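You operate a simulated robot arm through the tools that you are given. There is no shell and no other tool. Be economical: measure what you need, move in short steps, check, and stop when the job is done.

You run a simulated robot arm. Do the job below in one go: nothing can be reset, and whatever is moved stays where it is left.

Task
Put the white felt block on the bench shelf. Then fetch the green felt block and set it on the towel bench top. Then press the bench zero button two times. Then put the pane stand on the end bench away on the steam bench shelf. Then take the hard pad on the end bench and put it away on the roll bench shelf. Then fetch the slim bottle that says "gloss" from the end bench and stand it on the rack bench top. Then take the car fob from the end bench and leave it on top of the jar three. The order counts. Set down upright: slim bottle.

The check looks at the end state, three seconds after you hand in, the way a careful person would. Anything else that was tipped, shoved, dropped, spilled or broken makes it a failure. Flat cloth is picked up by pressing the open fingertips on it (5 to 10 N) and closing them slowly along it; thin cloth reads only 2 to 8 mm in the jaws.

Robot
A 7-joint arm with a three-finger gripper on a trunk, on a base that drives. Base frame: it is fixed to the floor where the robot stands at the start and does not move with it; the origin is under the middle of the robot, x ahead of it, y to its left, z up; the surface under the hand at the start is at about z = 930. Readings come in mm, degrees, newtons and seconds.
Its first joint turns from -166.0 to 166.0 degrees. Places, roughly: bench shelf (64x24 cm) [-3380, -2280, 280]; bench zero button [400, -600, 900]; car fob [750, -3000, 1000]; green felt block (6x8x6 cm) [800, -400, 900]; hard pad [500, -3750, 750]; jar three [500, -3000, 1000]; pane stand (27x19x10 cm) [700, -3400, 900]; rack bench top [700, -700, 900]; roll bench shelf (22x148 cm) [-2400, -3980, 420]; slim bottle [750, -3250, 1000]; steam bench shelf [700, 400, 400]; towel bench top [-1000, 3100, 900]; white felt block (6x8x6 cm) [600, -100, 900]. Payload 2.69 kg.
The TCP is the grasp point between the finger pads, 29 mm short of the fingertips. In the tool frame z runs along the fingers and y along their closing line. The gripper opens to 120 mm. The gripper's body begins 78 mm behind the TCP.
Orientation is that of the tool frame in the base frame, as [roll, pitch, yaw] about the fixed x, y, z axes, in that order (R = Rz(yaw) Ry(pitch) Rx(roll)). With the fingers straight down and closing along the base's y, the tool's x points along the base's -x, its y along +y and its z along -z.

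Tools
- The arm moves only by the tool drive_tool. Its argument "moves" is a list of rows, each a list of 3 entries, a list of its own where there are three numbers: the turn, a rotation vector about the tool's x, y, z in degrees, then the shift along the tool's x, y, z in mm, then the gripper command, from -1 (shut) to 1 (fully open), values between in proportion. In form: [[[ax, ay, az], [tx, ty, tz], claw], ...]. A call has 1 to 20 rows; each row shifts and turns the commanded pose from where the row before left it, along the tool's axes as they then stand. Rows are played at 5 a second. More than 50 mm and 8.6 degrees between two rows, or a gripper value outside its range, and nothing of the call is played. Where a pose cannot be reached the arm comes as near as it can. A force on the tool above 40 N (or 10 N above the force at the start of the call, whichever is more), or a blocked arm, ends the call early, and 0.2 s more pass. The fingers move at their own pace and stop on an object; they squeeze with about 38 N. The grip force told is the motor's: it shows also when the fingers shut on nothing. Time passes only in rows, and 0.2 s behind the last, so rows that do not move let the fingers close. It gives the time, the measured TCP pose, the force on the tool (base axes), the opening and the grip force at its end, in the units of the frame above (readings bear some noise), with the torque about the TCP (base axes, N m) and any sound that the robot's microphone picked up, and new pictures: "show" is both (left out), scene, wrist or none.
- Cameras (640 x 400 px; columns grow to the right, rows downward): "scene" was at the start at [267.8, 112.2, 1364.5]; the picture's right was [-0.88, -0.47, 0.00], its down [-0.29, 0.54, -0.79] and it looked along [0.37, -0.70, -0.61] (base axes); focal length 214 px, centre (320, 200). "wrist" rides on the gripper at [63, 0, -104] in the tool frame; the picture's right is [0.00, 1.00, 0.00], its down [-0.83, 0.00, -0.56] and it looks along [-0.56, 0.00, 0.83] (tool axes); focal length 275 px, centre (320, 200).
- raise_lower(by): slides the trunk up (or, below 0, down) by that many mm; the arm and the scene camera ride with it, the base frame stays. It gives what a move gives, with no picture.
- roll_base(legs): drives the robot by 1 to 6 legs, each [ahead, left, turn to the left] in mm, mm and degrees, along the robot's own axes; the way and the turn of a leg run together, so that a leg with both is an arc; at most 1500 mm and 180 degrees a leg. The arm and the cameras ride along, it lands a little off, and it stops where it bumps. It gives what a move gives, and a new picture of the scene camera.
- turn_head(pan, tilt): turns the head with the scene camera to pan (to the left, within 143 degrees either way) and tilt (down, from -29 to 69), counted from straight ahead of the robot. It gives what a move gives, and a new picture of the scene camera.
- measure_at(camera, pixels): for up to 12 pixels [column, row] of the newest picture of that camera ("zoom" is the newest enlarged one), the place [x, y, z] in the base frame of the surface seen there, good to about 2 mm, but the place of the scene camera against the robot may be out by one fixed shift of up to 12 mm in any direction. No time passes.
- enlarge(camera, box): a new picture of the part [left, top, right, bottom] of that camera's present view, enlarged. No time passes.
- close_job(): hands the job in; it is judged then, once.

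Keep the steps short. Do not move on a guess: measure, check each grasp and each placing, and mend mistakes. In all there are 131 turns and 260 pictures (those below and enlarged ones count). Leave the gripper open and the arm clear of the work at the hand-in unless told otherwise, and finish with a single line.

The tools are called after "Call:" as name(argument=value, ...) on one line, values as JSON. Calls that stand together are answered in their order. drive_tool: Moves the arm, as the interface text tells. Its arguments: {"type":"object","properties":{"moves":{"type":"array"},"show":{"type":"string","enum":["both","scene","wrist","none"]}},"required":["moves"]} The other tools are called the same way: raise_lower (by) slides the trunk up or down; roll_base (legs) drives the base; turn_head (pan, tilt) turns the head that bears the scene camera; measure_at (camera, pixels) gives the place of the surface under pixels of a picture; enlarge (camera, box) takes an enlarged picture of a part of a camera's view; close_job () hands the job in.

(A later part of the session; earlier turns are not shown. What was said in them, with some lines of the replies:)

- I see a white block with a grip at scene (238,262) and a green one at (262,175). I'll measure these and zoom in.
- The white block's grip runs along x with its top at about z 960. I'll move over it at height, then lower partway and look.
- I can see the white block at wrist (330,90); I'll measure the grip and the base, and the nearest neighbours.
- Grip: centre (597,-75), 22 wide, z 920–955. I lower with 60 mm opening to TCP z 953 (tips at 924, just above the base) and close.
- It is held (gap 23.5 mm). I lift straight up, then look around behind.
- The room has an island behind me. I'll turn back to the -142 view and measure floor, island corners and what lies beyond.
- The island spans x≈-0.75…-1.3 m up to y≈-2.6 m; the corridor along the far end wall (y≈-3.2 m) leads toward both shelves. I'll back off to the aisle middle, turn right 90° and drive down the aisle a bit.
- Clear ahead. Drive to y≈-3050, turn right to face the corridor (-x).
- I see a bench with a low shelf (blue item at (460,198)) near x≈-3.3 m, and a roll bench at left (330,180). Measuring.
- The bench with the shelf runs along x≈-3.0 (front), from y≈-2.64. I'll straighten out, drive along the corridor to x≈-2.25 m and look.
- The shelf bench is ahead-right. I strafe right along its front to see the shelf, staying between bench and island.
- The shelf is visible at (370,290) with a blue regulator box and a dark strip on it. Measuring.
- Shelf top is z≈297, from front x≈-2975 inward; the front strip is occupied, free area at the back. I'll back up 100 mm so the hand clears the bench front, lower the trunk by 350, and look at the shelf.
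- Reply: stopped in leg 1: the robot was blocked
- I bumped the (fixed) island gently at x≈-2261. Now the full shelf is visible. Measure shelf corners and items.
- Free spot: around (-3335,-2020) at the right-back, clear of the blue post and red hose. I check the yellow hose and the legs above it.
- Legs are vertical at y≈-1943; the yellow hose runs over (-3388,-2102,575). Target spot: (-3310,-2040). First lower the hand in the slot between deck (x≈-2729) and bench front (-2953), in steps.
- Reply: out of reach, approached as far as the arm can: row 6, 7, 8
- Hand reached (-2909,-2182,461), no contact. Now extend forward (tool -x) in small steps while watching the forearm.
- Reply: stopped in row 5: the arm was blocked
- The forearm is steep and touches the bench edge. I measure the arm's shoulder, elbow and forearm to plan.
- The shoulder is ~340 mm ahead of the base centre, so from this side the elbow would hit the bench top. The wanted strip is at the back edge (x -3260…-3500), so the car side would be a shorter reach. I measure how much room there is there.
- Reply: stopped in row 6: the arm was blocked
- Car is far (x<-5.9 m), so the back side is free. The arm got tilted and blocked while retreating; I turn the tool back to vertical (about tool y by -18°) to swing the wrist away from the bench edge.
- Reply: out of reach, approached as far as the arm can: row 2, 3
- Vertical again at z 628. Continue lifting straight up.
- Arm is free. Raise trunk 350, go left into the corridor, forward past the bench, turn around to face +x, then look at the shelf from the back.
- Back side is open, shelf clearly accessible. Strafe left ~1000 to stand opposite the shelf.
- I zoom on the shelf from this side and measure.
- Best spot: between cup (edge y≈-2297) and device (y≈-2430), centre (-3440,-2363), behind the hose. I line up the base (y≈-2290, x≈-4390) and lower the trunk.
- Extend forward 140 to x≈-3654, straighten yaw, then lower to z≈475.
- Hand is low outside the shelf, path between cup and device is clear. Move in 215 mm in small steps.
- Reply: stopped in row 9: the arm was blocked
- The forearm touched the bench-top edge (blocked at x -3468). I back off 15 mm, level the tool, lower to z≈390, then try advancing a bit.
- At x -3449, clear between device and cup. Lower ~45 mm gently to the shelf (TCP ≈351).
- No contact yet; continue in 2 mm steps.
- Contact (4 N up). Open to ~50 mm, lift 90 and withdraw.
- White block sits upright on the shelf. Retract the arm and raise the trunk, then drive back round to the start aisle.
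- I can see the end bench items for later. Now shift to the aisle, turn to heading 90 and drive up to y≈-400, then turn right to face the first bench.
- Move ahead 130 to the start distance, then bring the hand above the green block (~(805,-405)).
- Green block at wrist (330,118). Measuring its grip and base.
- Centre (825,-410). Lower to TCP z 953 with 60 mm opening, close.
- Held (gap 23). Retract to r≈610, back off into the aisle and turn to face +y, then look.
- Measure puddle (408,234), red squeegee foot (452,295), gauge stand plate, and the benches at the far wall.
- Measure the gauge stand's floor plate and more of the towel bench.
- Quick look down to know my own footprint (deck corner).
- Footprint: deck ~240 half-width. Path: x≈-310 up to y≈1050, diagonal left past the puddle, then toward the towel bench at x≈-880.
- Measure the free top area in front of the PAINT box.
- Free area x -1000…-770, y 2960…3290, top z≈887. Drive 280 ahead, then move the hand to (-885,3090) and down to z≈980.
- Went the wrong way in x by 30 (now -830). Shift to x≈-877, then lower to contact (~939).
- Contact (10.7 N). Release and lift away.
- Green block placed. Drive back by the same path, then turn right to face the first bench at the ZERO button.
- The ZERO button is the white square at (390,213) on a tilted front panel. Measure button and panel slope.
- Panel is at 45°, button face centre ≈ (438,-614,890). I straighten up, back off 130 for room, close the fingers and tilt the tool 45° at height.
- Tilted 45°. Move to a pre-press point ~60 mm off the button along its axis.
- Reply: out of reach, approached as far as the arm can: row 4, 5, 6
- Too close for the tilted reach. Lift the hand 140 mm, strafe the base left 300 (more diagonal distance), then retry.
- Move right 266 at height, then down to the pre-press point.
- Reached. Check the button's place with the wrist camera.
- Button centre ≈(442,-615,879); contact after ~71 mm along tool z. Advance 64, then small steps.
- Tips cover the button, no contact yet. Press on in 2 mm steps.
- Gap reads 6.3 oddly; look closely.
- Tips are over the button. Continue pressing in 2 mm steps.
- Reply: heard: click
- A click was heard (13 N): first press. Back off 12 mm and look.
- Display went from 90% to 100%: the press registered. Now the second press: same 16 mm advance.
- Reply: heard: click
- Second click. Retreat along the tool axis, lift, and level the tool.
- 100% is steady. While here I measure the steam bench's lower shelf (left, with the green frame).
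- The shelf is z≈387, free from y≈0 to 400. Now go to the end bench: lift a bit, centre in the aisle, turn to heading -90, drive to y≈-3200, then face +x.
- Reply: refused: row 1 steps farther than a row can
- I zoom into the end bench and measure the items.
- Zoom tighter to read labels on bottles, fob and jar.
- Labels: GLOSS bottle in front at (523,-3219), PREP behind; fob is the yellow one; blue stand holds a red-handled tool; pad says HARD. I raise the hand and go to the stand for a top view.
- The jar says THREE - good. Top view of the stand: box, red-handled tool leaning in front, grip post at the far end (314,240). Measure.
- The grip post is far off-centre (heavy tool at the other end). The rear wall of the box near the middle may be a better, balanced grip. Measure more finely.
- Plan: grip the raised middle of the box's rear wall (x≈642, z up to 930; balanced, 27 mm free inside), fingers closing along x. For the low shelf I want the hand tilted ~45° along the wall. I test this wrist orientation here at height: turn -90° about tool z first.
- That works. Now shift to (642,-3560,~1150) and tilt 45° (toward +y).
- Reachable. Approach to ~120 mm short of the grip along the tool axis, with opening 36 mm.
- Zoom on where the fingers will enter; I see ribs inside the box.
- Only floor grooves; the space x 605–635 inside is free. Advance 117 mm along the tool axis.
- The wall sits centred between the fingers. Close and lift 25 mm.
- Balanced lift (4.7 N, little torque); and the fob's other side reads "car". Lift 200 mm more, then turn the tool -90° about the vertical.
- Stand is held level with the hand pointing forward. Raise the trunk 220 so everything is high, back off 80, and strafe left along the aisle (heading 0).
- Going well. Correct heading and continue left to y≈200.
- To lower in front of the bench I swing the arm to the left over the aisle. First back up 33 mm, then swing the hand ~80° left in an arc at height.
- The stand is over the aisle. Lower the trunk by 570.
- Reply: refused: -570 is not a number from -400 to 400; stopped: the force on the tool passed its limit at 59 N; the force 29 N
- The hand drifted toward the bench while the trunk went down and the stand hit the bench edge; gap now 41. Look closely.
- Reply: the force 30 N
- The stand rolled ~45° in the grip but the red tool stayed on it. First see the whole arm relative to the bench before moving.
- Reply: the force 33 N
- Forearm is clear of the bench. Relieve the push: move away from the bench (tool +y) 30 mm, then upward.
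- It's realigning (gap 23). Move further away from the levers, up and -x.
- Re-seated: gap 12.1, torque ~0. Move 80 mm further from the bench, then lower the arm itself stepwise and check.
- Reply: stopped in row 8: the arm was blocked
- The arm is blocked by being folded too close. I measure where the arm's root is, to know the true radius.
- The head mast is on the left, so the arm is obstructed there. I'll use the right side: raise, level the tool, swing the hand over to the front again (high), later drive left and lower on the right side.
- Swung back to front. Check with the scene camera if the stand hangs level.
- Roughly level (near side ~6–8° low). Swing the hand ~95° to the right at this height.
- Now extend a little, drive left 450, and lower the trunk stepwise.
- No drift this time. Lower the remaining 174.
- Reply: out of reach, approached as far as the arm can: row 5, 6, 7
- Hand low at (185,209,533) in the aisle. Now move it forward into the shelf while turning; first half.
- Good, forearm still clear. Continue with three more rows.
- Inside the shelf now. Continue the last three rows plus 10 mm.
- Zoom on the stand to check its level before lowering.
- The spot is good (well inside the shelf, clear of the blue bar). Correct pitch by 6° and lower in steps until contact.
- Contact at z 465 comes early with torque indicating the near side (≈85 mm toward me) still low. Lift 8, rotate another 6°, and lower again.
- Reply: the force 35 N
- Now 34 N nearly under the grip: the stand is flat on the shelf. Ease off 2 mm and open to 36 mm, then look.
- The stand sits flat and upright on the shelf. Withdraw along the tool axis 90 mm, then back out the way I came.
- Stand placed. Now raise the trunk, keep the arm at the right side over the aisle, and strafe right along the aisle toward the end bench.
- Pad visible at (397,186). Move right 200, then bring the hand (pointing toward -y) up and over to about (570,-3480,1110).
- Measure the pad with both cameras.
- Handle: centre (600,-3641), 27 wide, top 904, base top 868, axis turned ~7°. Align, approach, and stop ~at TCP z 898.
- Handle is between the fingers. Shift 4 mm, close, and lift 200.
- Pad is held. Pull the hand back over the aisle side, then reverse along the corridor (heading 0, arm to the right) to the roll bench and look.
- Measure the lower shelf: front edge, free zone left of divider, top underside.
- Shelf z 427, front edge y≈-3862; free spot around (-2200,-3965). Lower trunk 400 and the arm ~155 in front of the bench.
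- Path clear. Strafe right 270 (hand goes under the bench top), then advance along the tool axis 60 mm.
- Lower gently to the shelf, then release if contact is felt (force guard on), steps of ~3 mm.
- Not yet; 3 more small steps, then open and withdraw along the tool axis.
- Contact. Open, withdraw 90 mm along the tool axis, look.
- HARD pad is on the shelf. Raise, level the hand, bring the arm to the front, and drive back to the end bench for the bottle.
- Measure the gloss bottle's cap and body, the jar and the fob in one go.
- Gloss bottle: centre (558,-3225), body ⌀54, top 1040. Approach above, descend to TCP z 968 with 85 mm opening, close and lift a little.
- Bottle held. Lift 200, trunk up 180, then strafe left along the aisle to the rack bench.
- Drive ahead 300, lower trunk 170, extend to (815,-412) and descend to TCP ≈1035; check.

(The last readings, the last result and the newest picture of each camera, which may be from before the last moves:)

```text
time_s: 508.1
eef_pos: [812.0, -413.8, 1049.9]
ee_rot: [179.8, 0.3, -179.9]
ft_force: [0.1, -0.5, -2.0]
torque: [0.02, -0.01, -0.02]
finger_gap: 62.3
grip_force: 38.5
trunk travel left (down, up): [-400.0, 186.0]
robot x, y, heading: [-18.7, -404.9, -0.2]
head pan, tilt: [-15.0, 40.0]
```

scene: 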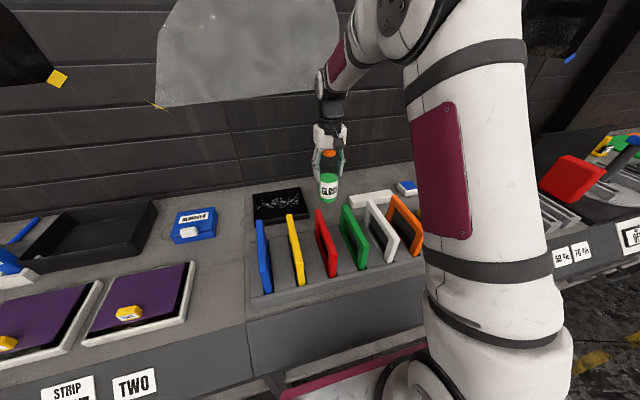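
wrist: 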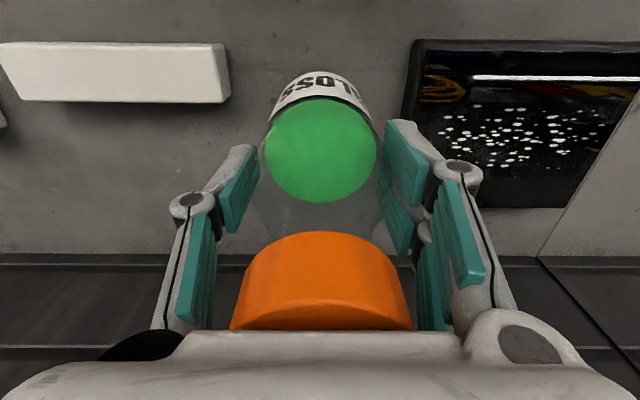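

Free spot confirmed between the white bar and black tray. Lower 37 mm to contact, pause, open gently and lift clear.

Call:
drive_tool(moves=[[[0, 0, 0], [0, 0, 15], -1], [[0, 0, 0], [0, 0, 10], -1], [[0, 0, 0], [0, 0, 6], -1], [[0, 0, 0], [0, 0, 3], -1], [[0, 0, 0], [0, 0, 2], -1], [[0, 0, 0], [0, 0, 1], -1], [[0, 0, 0], [0, 0, 0], -1]], show="none")

Call:
drive_tool(moves=[[[0, 0, 0], [0, 0, 0], 0.15], [[0, 0, 0], [0, 0, 0], 0.25], [[0, 0, 0], [0, 0, 0], 0.42], [[0, 0, 0], [0, 0, 0], 0.42], [[0, 0, 0], [0, 0, -25], 0.42], [[0, 0, 0], [0, 0, -45], 0.42], [[0, 0, 0], [0, 0, -45], 0.42], [[0, 0, 0], [0, 0, -45], 0.42], [[0, 0, 0], [0, 0, -20], 0.42], [[0, 0, 0], [0, 0, 0], 0.42]])

```text
time_s: 509.7
eef_pos: [815.7, -414.3, 1014.2]
ee_rot: [179.8, 0.6, -179.9]
ft_force: [-4.2, -1.4, 31.2]
torque: [-0.05, 0.04, -0.01]
finger_gap: 62.4
grip_force: 38.2
trunk travel left (down, up): [-400.0, 186.0]
robot x, y, heading: [-22.1, -405.0, -0.5]
head pan, tilt: [-15.0, 40.0]
```

```text
time_s: 511.9
eef_pos: [814.5, -415.5, 1190.5]
ee_rot: [179.7, 0.3, -179.9]
ft_force: [0.6, 0.1, 0.7]
torque: [-0.01, 0.0, 0.02]
finger_gap: 85.3
grip_force: 0.1
trunk travel left (down, up): [-400.0, 186.0]
robot x, y, heading: [-18.3, -403.5, -0.0]
head pan, tilt: [-15.0, 40.0]
```

scene: 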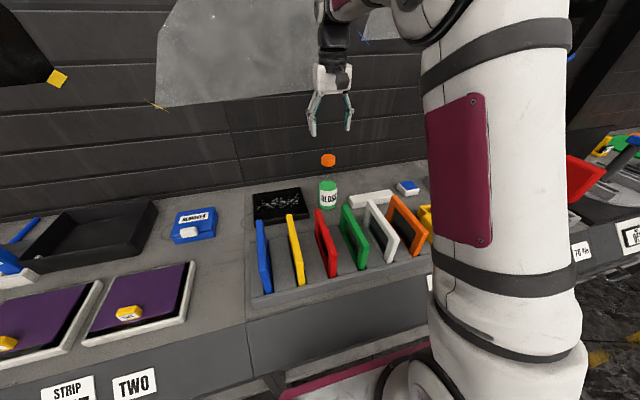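
wrist: 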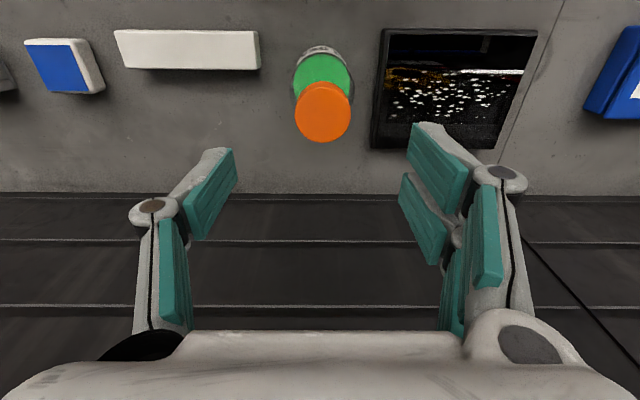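

Bottle stands upright. Retract, drive back to the end bench in front of the fob, and tilt the hand 45° forward there.

Call:
drive_tool(moves=[[[0, 0, 0], [45, 0, -10], 0], [[0, 0, 0], [45, 0, 0], 0], [[0, 0, 0], [45, 0, 0], 0], [[0, 0, 0], [45, 0, 0], 0], [[0, 0, 0], [0, 0, 0], 0]], show="none")

Call:
roll_base(legs=[[-210, 0, 0], [0, -1450, 0], [0, -1150, 0]])

Call:
drive_tool(moves=[[[0, 0, 0], [-45, 0, 0], 0], [[0, 0, 0], [-45, 0, 0], 0], [[0, 0, 0], [-45, 0, 0], 0], [[0, -7.5, 0], [0, 0, 0], 0], [[0, -7.5, 0], [0, 0, 0], 0], [[0, -7.5, 0], [0, 0, 0], 0], [[0, -7.5, 0], [0, 0, 0], 0], [[0, -7.5, 0], [0, 0, 0], 0], [[0, -7.5, 0], [0, 0, 0], 0], [[0, 0, 0], [0, 0, 0], 0]])

```text
time_s: 513.1
eef_pos: [635.7, -417.9, 1203.0]
ee_rot: [179.8, 0.2, -179.9]
ft_force: [0.2, 0.7, 0.0]
torque: [-0.01, -0.03, 0.01]
finger_gap: 60.0
grip_force: 0.0
trunk travel left (down, up): [-400.0, 186.0]
robot x, y, heading: [-21.0, -405.6, -0.4]
head pan, tilt: [-15.0, 40.0]
```

```text
time_s: 527.1
eef_pos: [529.5, -2983.0, 1204.4]
ee_rot: [179.7, 0.2, -174.9]
ft_force: [0.1, -0.3, -0.4]
torque: [-0.02, 0.03, -0.03]
finger_gap: 60.1
grip_force: 0.1
trunk travel left (down, up): [-400.0, 186.0]
robot x, y, heading: [-122.7, -3027.9, 4.8]
head pan, tilt: [-15.0, 40.0]
```

scene: 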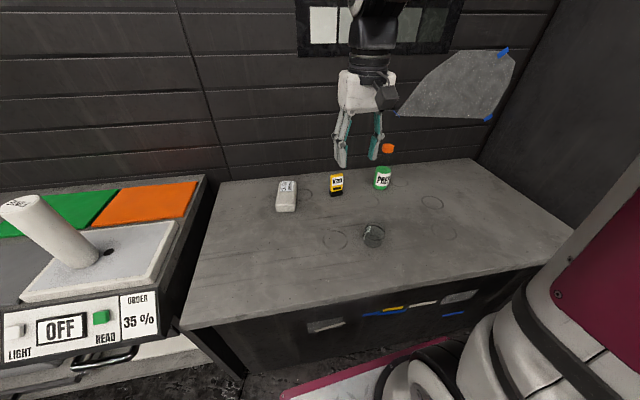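

```text
time_s: 529.3
eef_pos: [663.4, -2971.1, 1203.7]
ee_rot: [179.8, 45.3, -175.1]
ft_force: [-1.3, 0.2, 0.7]
torque: [-0.02, -0.02, 0.0]
finger_gap: 60.1
grip_force: 0.0
trunk travel left (down, up): [-400.0, 186.0]
robot x, y, heading: [-123.6, -3025.1, 4.8]
head pan, tilt: [-15.0, 40.0]
```

scene: 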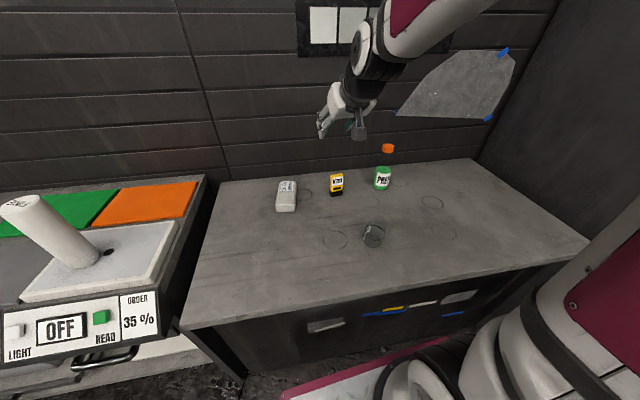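
wrist: 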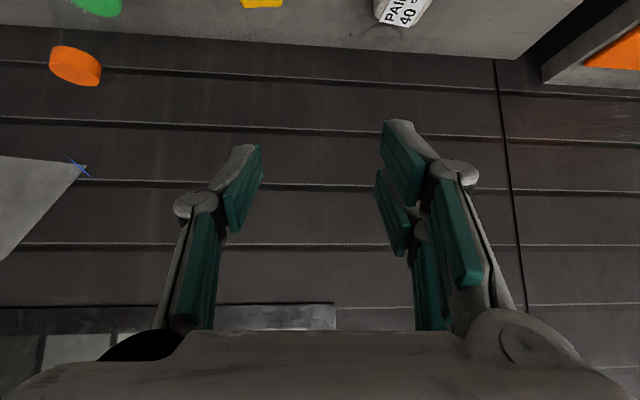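

Align the tool and go to ~100 mm short of the fob along the tool axis, then view.

Call:
drive_tool(moves=[[[3.46, 0, 3.46], [0, 0, 0], 0], [[0, 0, 0], [0, -40, 0], 0], [[0, 0, 0], [0, -21, 20], 0], [[0, 0, 0], [25, 0, 35], 0], [[0, 0, 0], [25, 0, 37], 0], [[0, 0, 0], [25, 0, 37], 0], [[0, 0, 0], [24, 0, 37], 0], [[0, 0, 0], [0, 0, 36], 0], [[0, 0, 0], [0, 0, 0], 0]], show="wrist")

Call:
measure_at(camera="wrist", pixels=[[318, 40], [318, 80], [318, 110], [300, 60], [335, 60], [318, 130], [300, 90], [340, 90]])

Call:
enlarge(camera="wrist", box=[220, 0, 420, 150])

```text
time_s: 531.3
eef_pos: [736.9, -3033.0, 993.1]
ee_rot: [179.7, 45.3, -180.0]
ft_force: [-0.5, -0.4, -0.5]
torque: [0.02, 0.05, 0.0]
finger_gap: 60.0
grip_force: 0.0
trunk travel left (down, up): [-400.0, 186.0]
robot x, y, heading: [-123.8, -3024.6, 4.4]
head pan, tilt: [-15.0, 40.0]
```

wrist: 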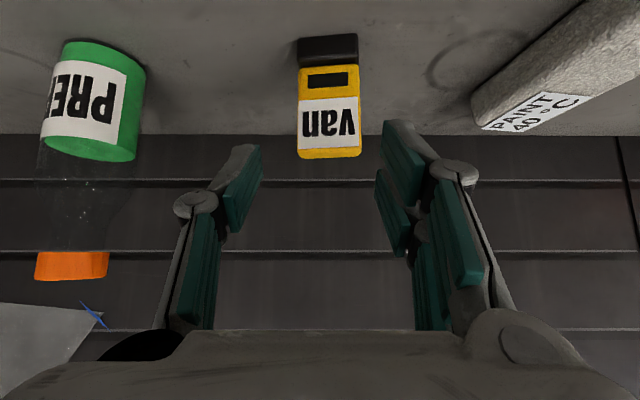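

```text
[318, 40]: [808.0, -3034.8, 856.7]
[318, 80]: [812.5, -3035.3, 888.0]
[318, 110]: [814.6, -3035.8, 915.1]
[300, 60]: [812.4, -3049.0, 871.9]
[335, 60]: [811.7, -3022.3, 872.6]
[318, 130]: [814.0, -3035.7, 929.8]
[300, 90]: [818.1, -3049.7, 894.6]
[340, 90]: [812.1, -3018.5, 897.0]
```

```text
2.67 times, centred on (320, 75) of wrist
```

zoom: 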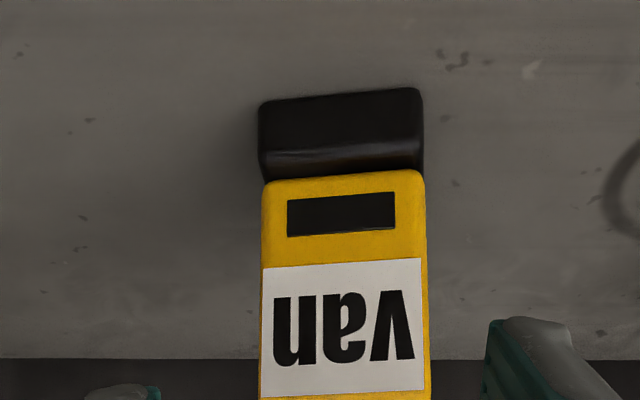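

Fob: 49 mm wide, centre y≈-3027, front x≈814, turned ~5°. Advance with 76 mm opening so only the fingertips take it, close, lift.

Call:
drive_tool(moves=[[[-3.5, 0, -3.5], [0, 6, 0], 0.27], [[0, 0, 0], [0, 0, 40], 0.27], [[0, 0, 0], [0, 0, 35], 0.27], [[0, 0, 0], [0, 0, 20], 0.27], [[0, 0, 0], [0, 0, 7.5], 0.27], [[0, 0, 0], [0, 0, 0], 0.27], [[0, 0, 0], [0, 0, 0], 0], [[0, 0, 0], [0, 0, 0], -1], [[0, 0, 0], [0, 0, 0], -1], [[0, 0, 0], [0, 0, 0], -1], [[0, 0, 0], [-14, 0, -14], -1], [[0, 0, 0], [-28, 0, -28], -1], [[0, 0, 0], [-28, 0, -28], -1], [[0, 0, 0], [-28, 0, -28], -1], [[0, 0, 0], [0, 0, 0], -1]])

```text
time_s: 534.5
eef_pos: [808.4, -3018.8, 1060.9]
ee_rot: [179.8, 45.2, -175.2]
ft_force: [0.5, 0.4, -0.6]
torque: [0.01, 0.03, 0.01]
finger_gap: 49.0
grip_force: 38.4
trunk travel left (down, up): [-400.0, 186.0]
robot x, y, heading: [-125.9, -3026.0, 4.4]
head pan, tilt: [-15.0, 40.0]
```

scene: 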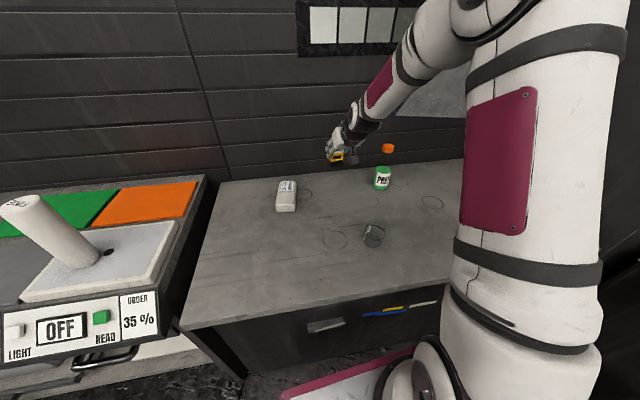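
wrist: 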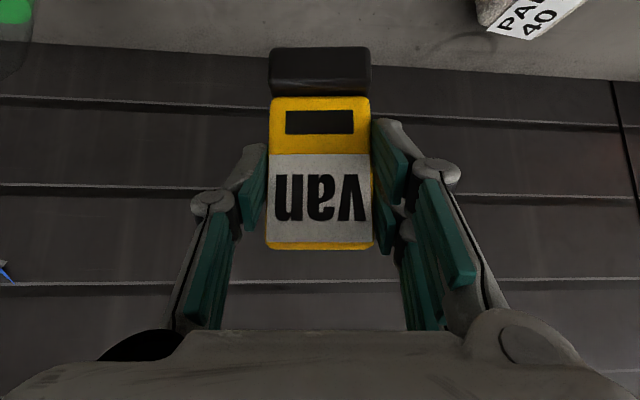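

Fob held firmly. Retract to above the jar's neighbourhood and rotate the hand ~88° so the fob lies flat.

Call:
drive_tool(moves=[[[0, 0, 0], [30.5, -11, -30.5], -1], [[0, 0, 0], [30.5, -11, -30.5], -1], [[0, 0, 0], [30.5, -11, -30.5], -1], [[0, 0, 0], [30.5, -11, -30.5], -1], [[0, 8, 0], [0, 0, 0], -1], [[0, 8, 0], [0, 0, 0], -1], [[0, 8, 0], [0, 0, 0], -1], [[0, 8, 0], [0, 0, 0], -1], [[0, 8, 0], [0, 0, 0], -1], [[0, 8, 0], [0, 0, 0], -1], [[0, 8, 0], [0, 0, 0], -1], [[0, 8, 0], [0, 0, 0], -1], [[0, 8, 0], [0, 0, 0], -1], [[0, 8, 0], [0, 0, 0], -1], [[0, 8, 0], [0, 0, 0], -1], [[0, 0, 0], [0, 0, 0], -1]])

Call:
turn_head(pan=-15, tilt=35)

Call:
enlarge(camera="scene", box=[290, 130, 450, 260])

```text
time_s: 537.9
eef_pos: [641.6, -3077.7, 1057.8]
ee_rot: [179.8, -42.8, -174.6]
ft_force: [0.4, 0.7, -1.1]
torque: [-0.01, -0.03, -0.03]
finger_gap: 49.3
grip_force: 37.8
trunk travel left (down, up): [-400.0, 186.0]
robot x, y, heading: [-123.5, -3025.2, 4.7]
head pan, tilt: [-15.0, 40.0]
```

scene: 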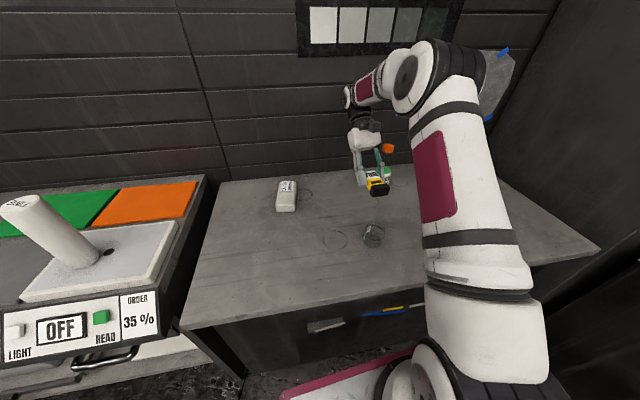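
wrist: 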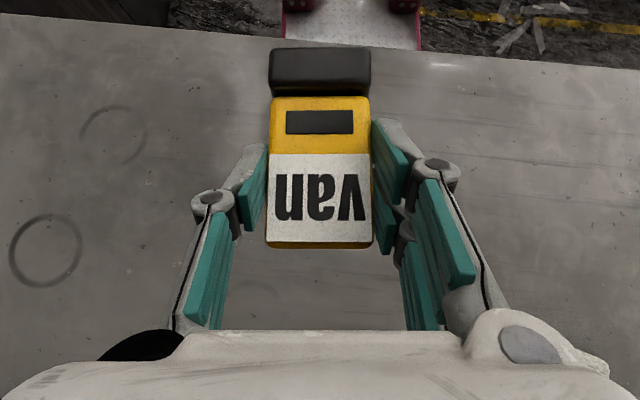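

```text
time_s: 538.6
eef_pos: [641.3, -3077.2, 1057.3]
ee_rot: [179.8, -42.7, -174.7]
ft_force: [-0.8, 0.1, -1.0]
torque: [0.03, -0.03, 0.01]
finger_gap: 48.9
grip_force: 38.1
trunk travel left (down, up): [-400.0, 186.0]
robot x, y, heading: [-122.7, -3026.4, 4.6]
head pan, tilt: [-15.0, 35.0]
```

scene: 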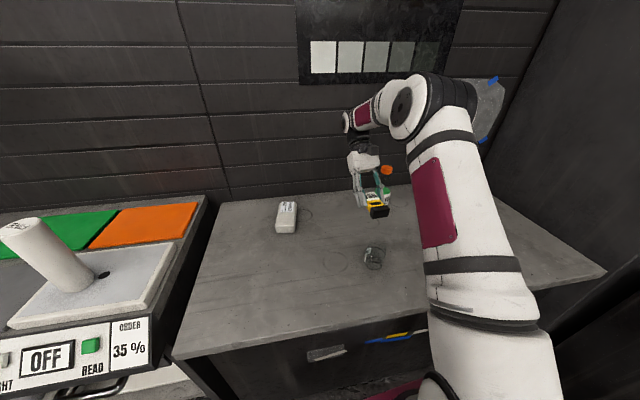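

```text
3.08 times, centred on (370, 195) of scene
```

zoom: 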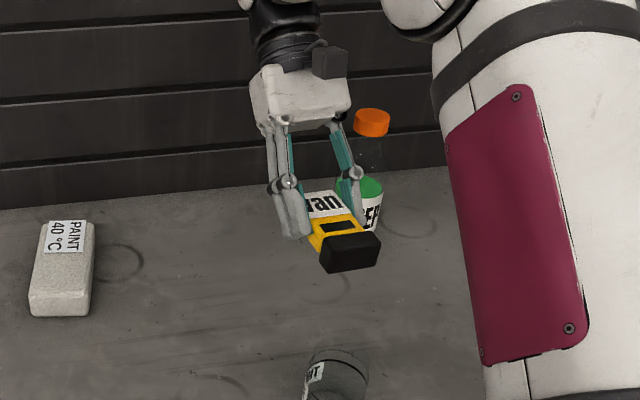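

Fob lies flat in the hand. Jar from earlier data: centre (566,-3078), radius 36, top z≈894. I measure the fob's thickness, then move to just above the jar (TCP z 945).

Call:
measure_at(camera="zoom", pixels=[[350, 238], [352, 254], [352, 268], [330, 228], [325, 205], [375, 250], [335, 365], [310, 375], [352, 355], [335, 350]])

Call:
drive_tool(moves=[[[0, 0, 0], [-10, 1.3, 29], -1], [[0, 0, 0], [-10, 1.3, 29], -1], [[0, 0, 0], [-10, 1.4, 29], -1], [[0, 0, 0], [-10.8, 0, 28.4], -1], [[0, 0, 0], [0, 0, 0], -1]])

Call:
enlarge(camera="scene", box=[320, 170, 440, 290])

```text
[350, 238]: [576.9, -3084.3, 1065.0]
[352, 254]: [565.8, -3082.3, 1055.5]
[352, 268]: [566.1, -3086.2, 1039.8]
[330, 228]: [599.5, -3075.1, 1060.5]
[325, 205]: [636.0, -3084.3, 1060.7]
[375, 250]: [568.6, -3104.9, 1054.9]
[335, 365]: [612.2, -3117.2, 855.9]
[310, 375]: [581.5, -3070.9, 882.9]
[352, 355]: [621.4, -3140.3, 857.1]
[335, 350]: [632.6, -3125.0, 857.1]
```

```text
time_s: 539.8
eef_pos: [593.4, -3079.4, 944.7]
ee_rot: [179.9, -42.8, -174.8]
ft_force: [2.6, -3.1, 24.5]
torque: [0.09, 1.04, -0.12]
finger_gap: 49.2
grip_force: 38.2
trunk travel left (down, up): [-400.0, 186.0]
robot x, y, heading: [-122.2, -3027.0, 4.6]
head pan, tilt: [-15.0, 35.0]
```

scene: 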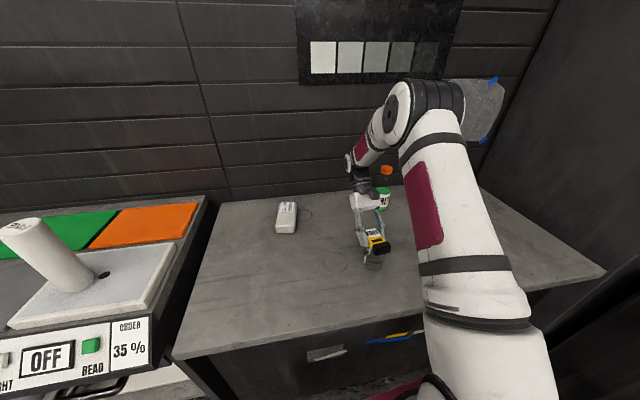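
wrist: 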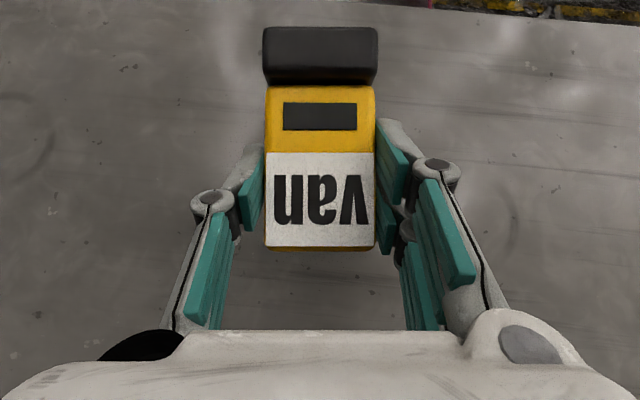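

```text
3.33 times, centred on (380, 230) of scene
```

zoom: 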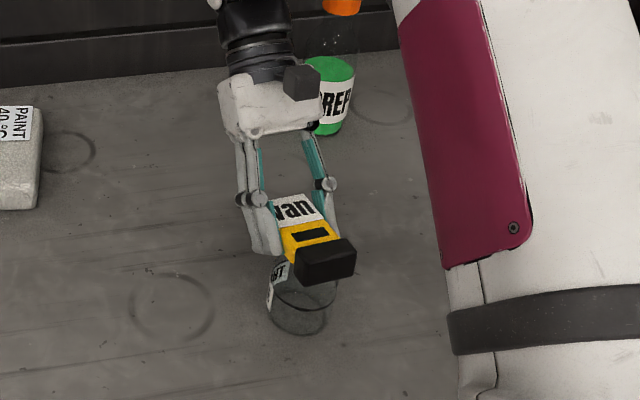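

Contact came at TCP 945: the jar is taller (~915) and centred at x≈557. Lift 12, shift 14 toward me to centre the fob, and set down again lightly.

Call:
drive_tool(moves=[[[0, 0, 0], [8.1, 0, -8.8], -1], [[0, 0, 0], [10.3, 0, 9.5], -1], [[0, 0, 0], [-4, 0, 4.4], -1], [[0, 0, 0], [-2, 0, 2.2], -1], [[0, 0, 0], [-1.4, 0, 1.5], -1], [[0, 0, 0], [0, 0, 0], -1]], show="scene")

Call:
enlarge(camera="scene", box=[335, 190, 415, 290])

```text
time_s: 540.8
eef_pos: [580.4, -3081.4, 950.4]
ee_rot: [179.9, -42.5, -174.8]
ft_force: [0.1, 1.1, 8.6]
torque: [-0.04, 0.12, 0.05]
finger_gap: 49.0
grip_force: 37.8
trunk travel left (down, up): [-400.0, 186.0]
robot x, y, heading: [-123.9, -3026.2, 4.3]
head pan, tilt: [-15.0, 35.0]
stopped in row 5: the force on the tool passed its limit at 44 N (the readings are from after the stop); the commanded pose is now the measured one
```

scene: 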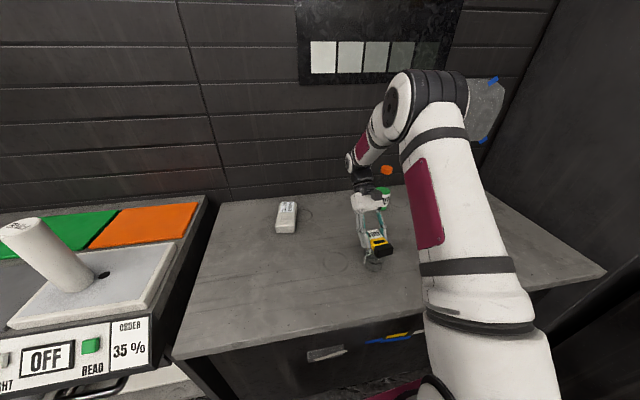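

```text
4.00 times, centred on (375, 240) of scene
```

zoom: 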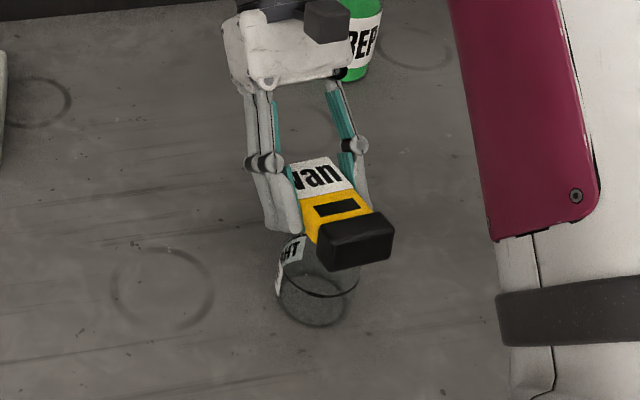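

Contact is now nearly balanced, but the picture suggests an offset; measure fob and jar rim before releasing.

Call:
measure_at(camera="zoom", pixels=[[325, 268], [390, 258], [355, 225], [300, 195], [355, 188], [325, 165], [290, 262], [283, 285], [320, 298], [357, 284], [313, 326], [300, 250]])

```text
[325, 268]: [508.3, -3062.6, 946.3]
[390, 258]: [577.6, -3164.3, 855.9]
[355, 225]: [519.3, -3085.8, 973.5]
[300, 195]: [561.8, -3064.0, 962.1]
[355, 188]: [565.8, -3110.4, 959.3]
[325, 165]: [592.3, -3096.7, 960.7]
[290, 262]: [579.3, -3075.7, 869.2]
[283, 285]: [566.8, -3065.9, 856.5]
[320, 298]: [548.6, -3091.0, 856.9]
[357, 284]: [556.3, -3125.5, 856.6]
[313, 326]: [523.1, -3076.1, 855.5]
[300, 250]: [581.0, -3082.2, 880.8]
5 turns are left
```

In the same frame: jar centre ≈(556,-3089), fob centre ≈(557,-3087) — centred. Release gently, back off along the tool axis, and look.

Call:
drive_tool(moves=[[[0, 0, 0], [0, 0, 0], -0.1], [[0, 0, 0], [0, 0, 0], 0.05], [[0, 0, 0], [0, 0, 0], 0.25], [[0, 0, 0], [0, 0, 0], 0.25], [[0, 0, 0], [0, 0, -15], 0.25], [[0, 0, 0], [0, 0, -30], 0.25], [[0, 0, 0], [0, 0, -40], 0.25], [[0, 0, 0], [27, 0, -29], 0.25], [[0, 0, 0], [27, 0, -29], 0.25], [[0, 0, 0], [0, 0, 0], 0.25]])

Call:
enlarge(camera="scene", box=[335, 190, 415, 290])

```text
time_s: 543.0
eef_pos: [637.8, -3077.3, 1096.2]
ee_rot: [180.0, -42.7, -174.8]
ft_force: [0.0, -0.1, -0.8]
torque: [-0.03, 0.01, 0.01]
finger_gap: 75.0
grip_force: 0.1
trunk travel left (down, up): [-400.0, 186.0]
robot x, y, heading: [-122.8, -3025.7, 4.7]
head pan, tilt: [-15.0, 35.0]
```

scene: 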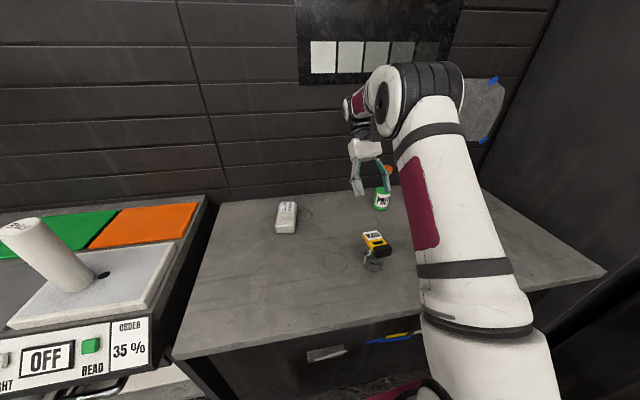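
wrist: 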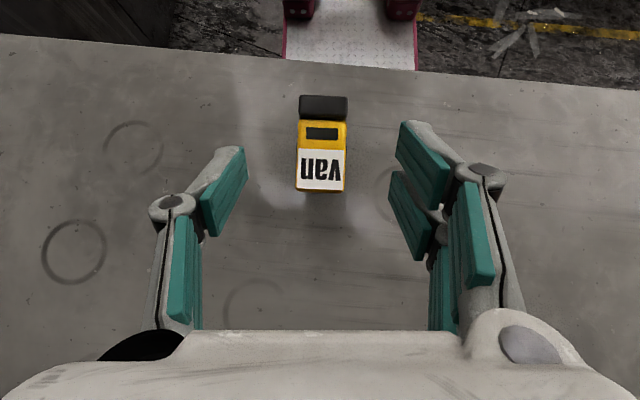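

```text
4.00 times, centred on (375, 240) of scene
4 turns are left
```

zoom: 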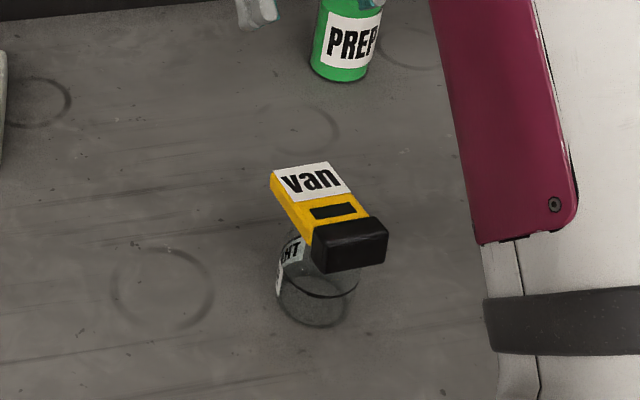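

The fob rests flat on jar three. Lift further, level and open the hand, back the base off a bit.

Call:
drive_tool(moves=[[[0, 0, 0], [27, 0, -29], 0.25], [[0, 0, 0], [27, 0, -29], 0.25], [[0, -7.2, 0], [0, 0, 0], 1], [[0, -7.2, 0], [0, 0, 0], 1], [[0, -7.2, 0], [0, 0, 0], 1], [[0, -7.2, 0], [0, 0, 0], 1], [[0, -7.2, 0], [0, 0, 0], 1], [[0, -7, 0], [0, 0, 0], 1], [[0, 0, 0], [0, 0, 0], 1]], show="wrist")

Call:
roll_base(legs=[[-140, 0, 0]])

```text
time_s: 545.0
eef_pos: [639.0, -3074.6, 1112.4]
ee_rot: [179.9, 0.5, -174.9]
ft_force: [-1.3, 0.0, 1.0]
torque: [-0.01, 0.0, 0.02]
finger_gap: 120.2
grip_force: 0.0
out of reach, approached as far as the arm can: row 1, 2
trunk travel left (down, up): [-400.0, 186.0]
robot x, y, heading: [-120.1, -3027.0, 4.8]
head pan, tilt: [-15.0, 35.0]
```

wrist: 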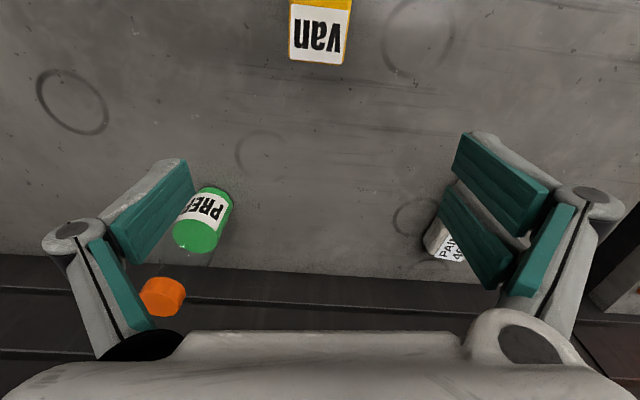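

```text
time_s: 546.3
eef_pos: [499.3, -3085.7, 1112.1]
ee_rot: [179.9, 0.4, -174.8]
ft_force: [-0.4, 0.3, -0.7]
torque: [0.0, -0.01, 0.0]
finger_gap: 119.9
grip_force: 0.0
trunk travel left (down, up): [-400.0, 186.0]
robot x, y, heading: [-263.2, -3039.0, 4.6]
head pan, tilt: [-15.0, 35.0]
3 turns are left
```

scene: 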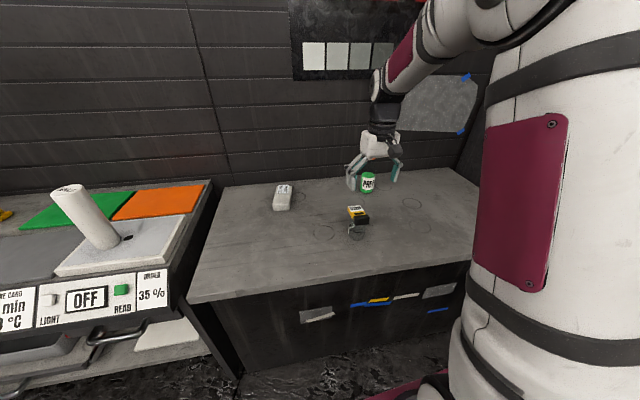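

The fob is still lying flat on jar three. The gripper is open and the arm is clear of the work, so I'm handing in.

Call:
close_job()

```text
The job is handed in.
```

All seven jobs were done in order and handed in; on the way to the steam bench shelf the pane stand struck the steam bench edge near the levers, but it stayed in the grip, the controls looked unchanged and it now stands flat.
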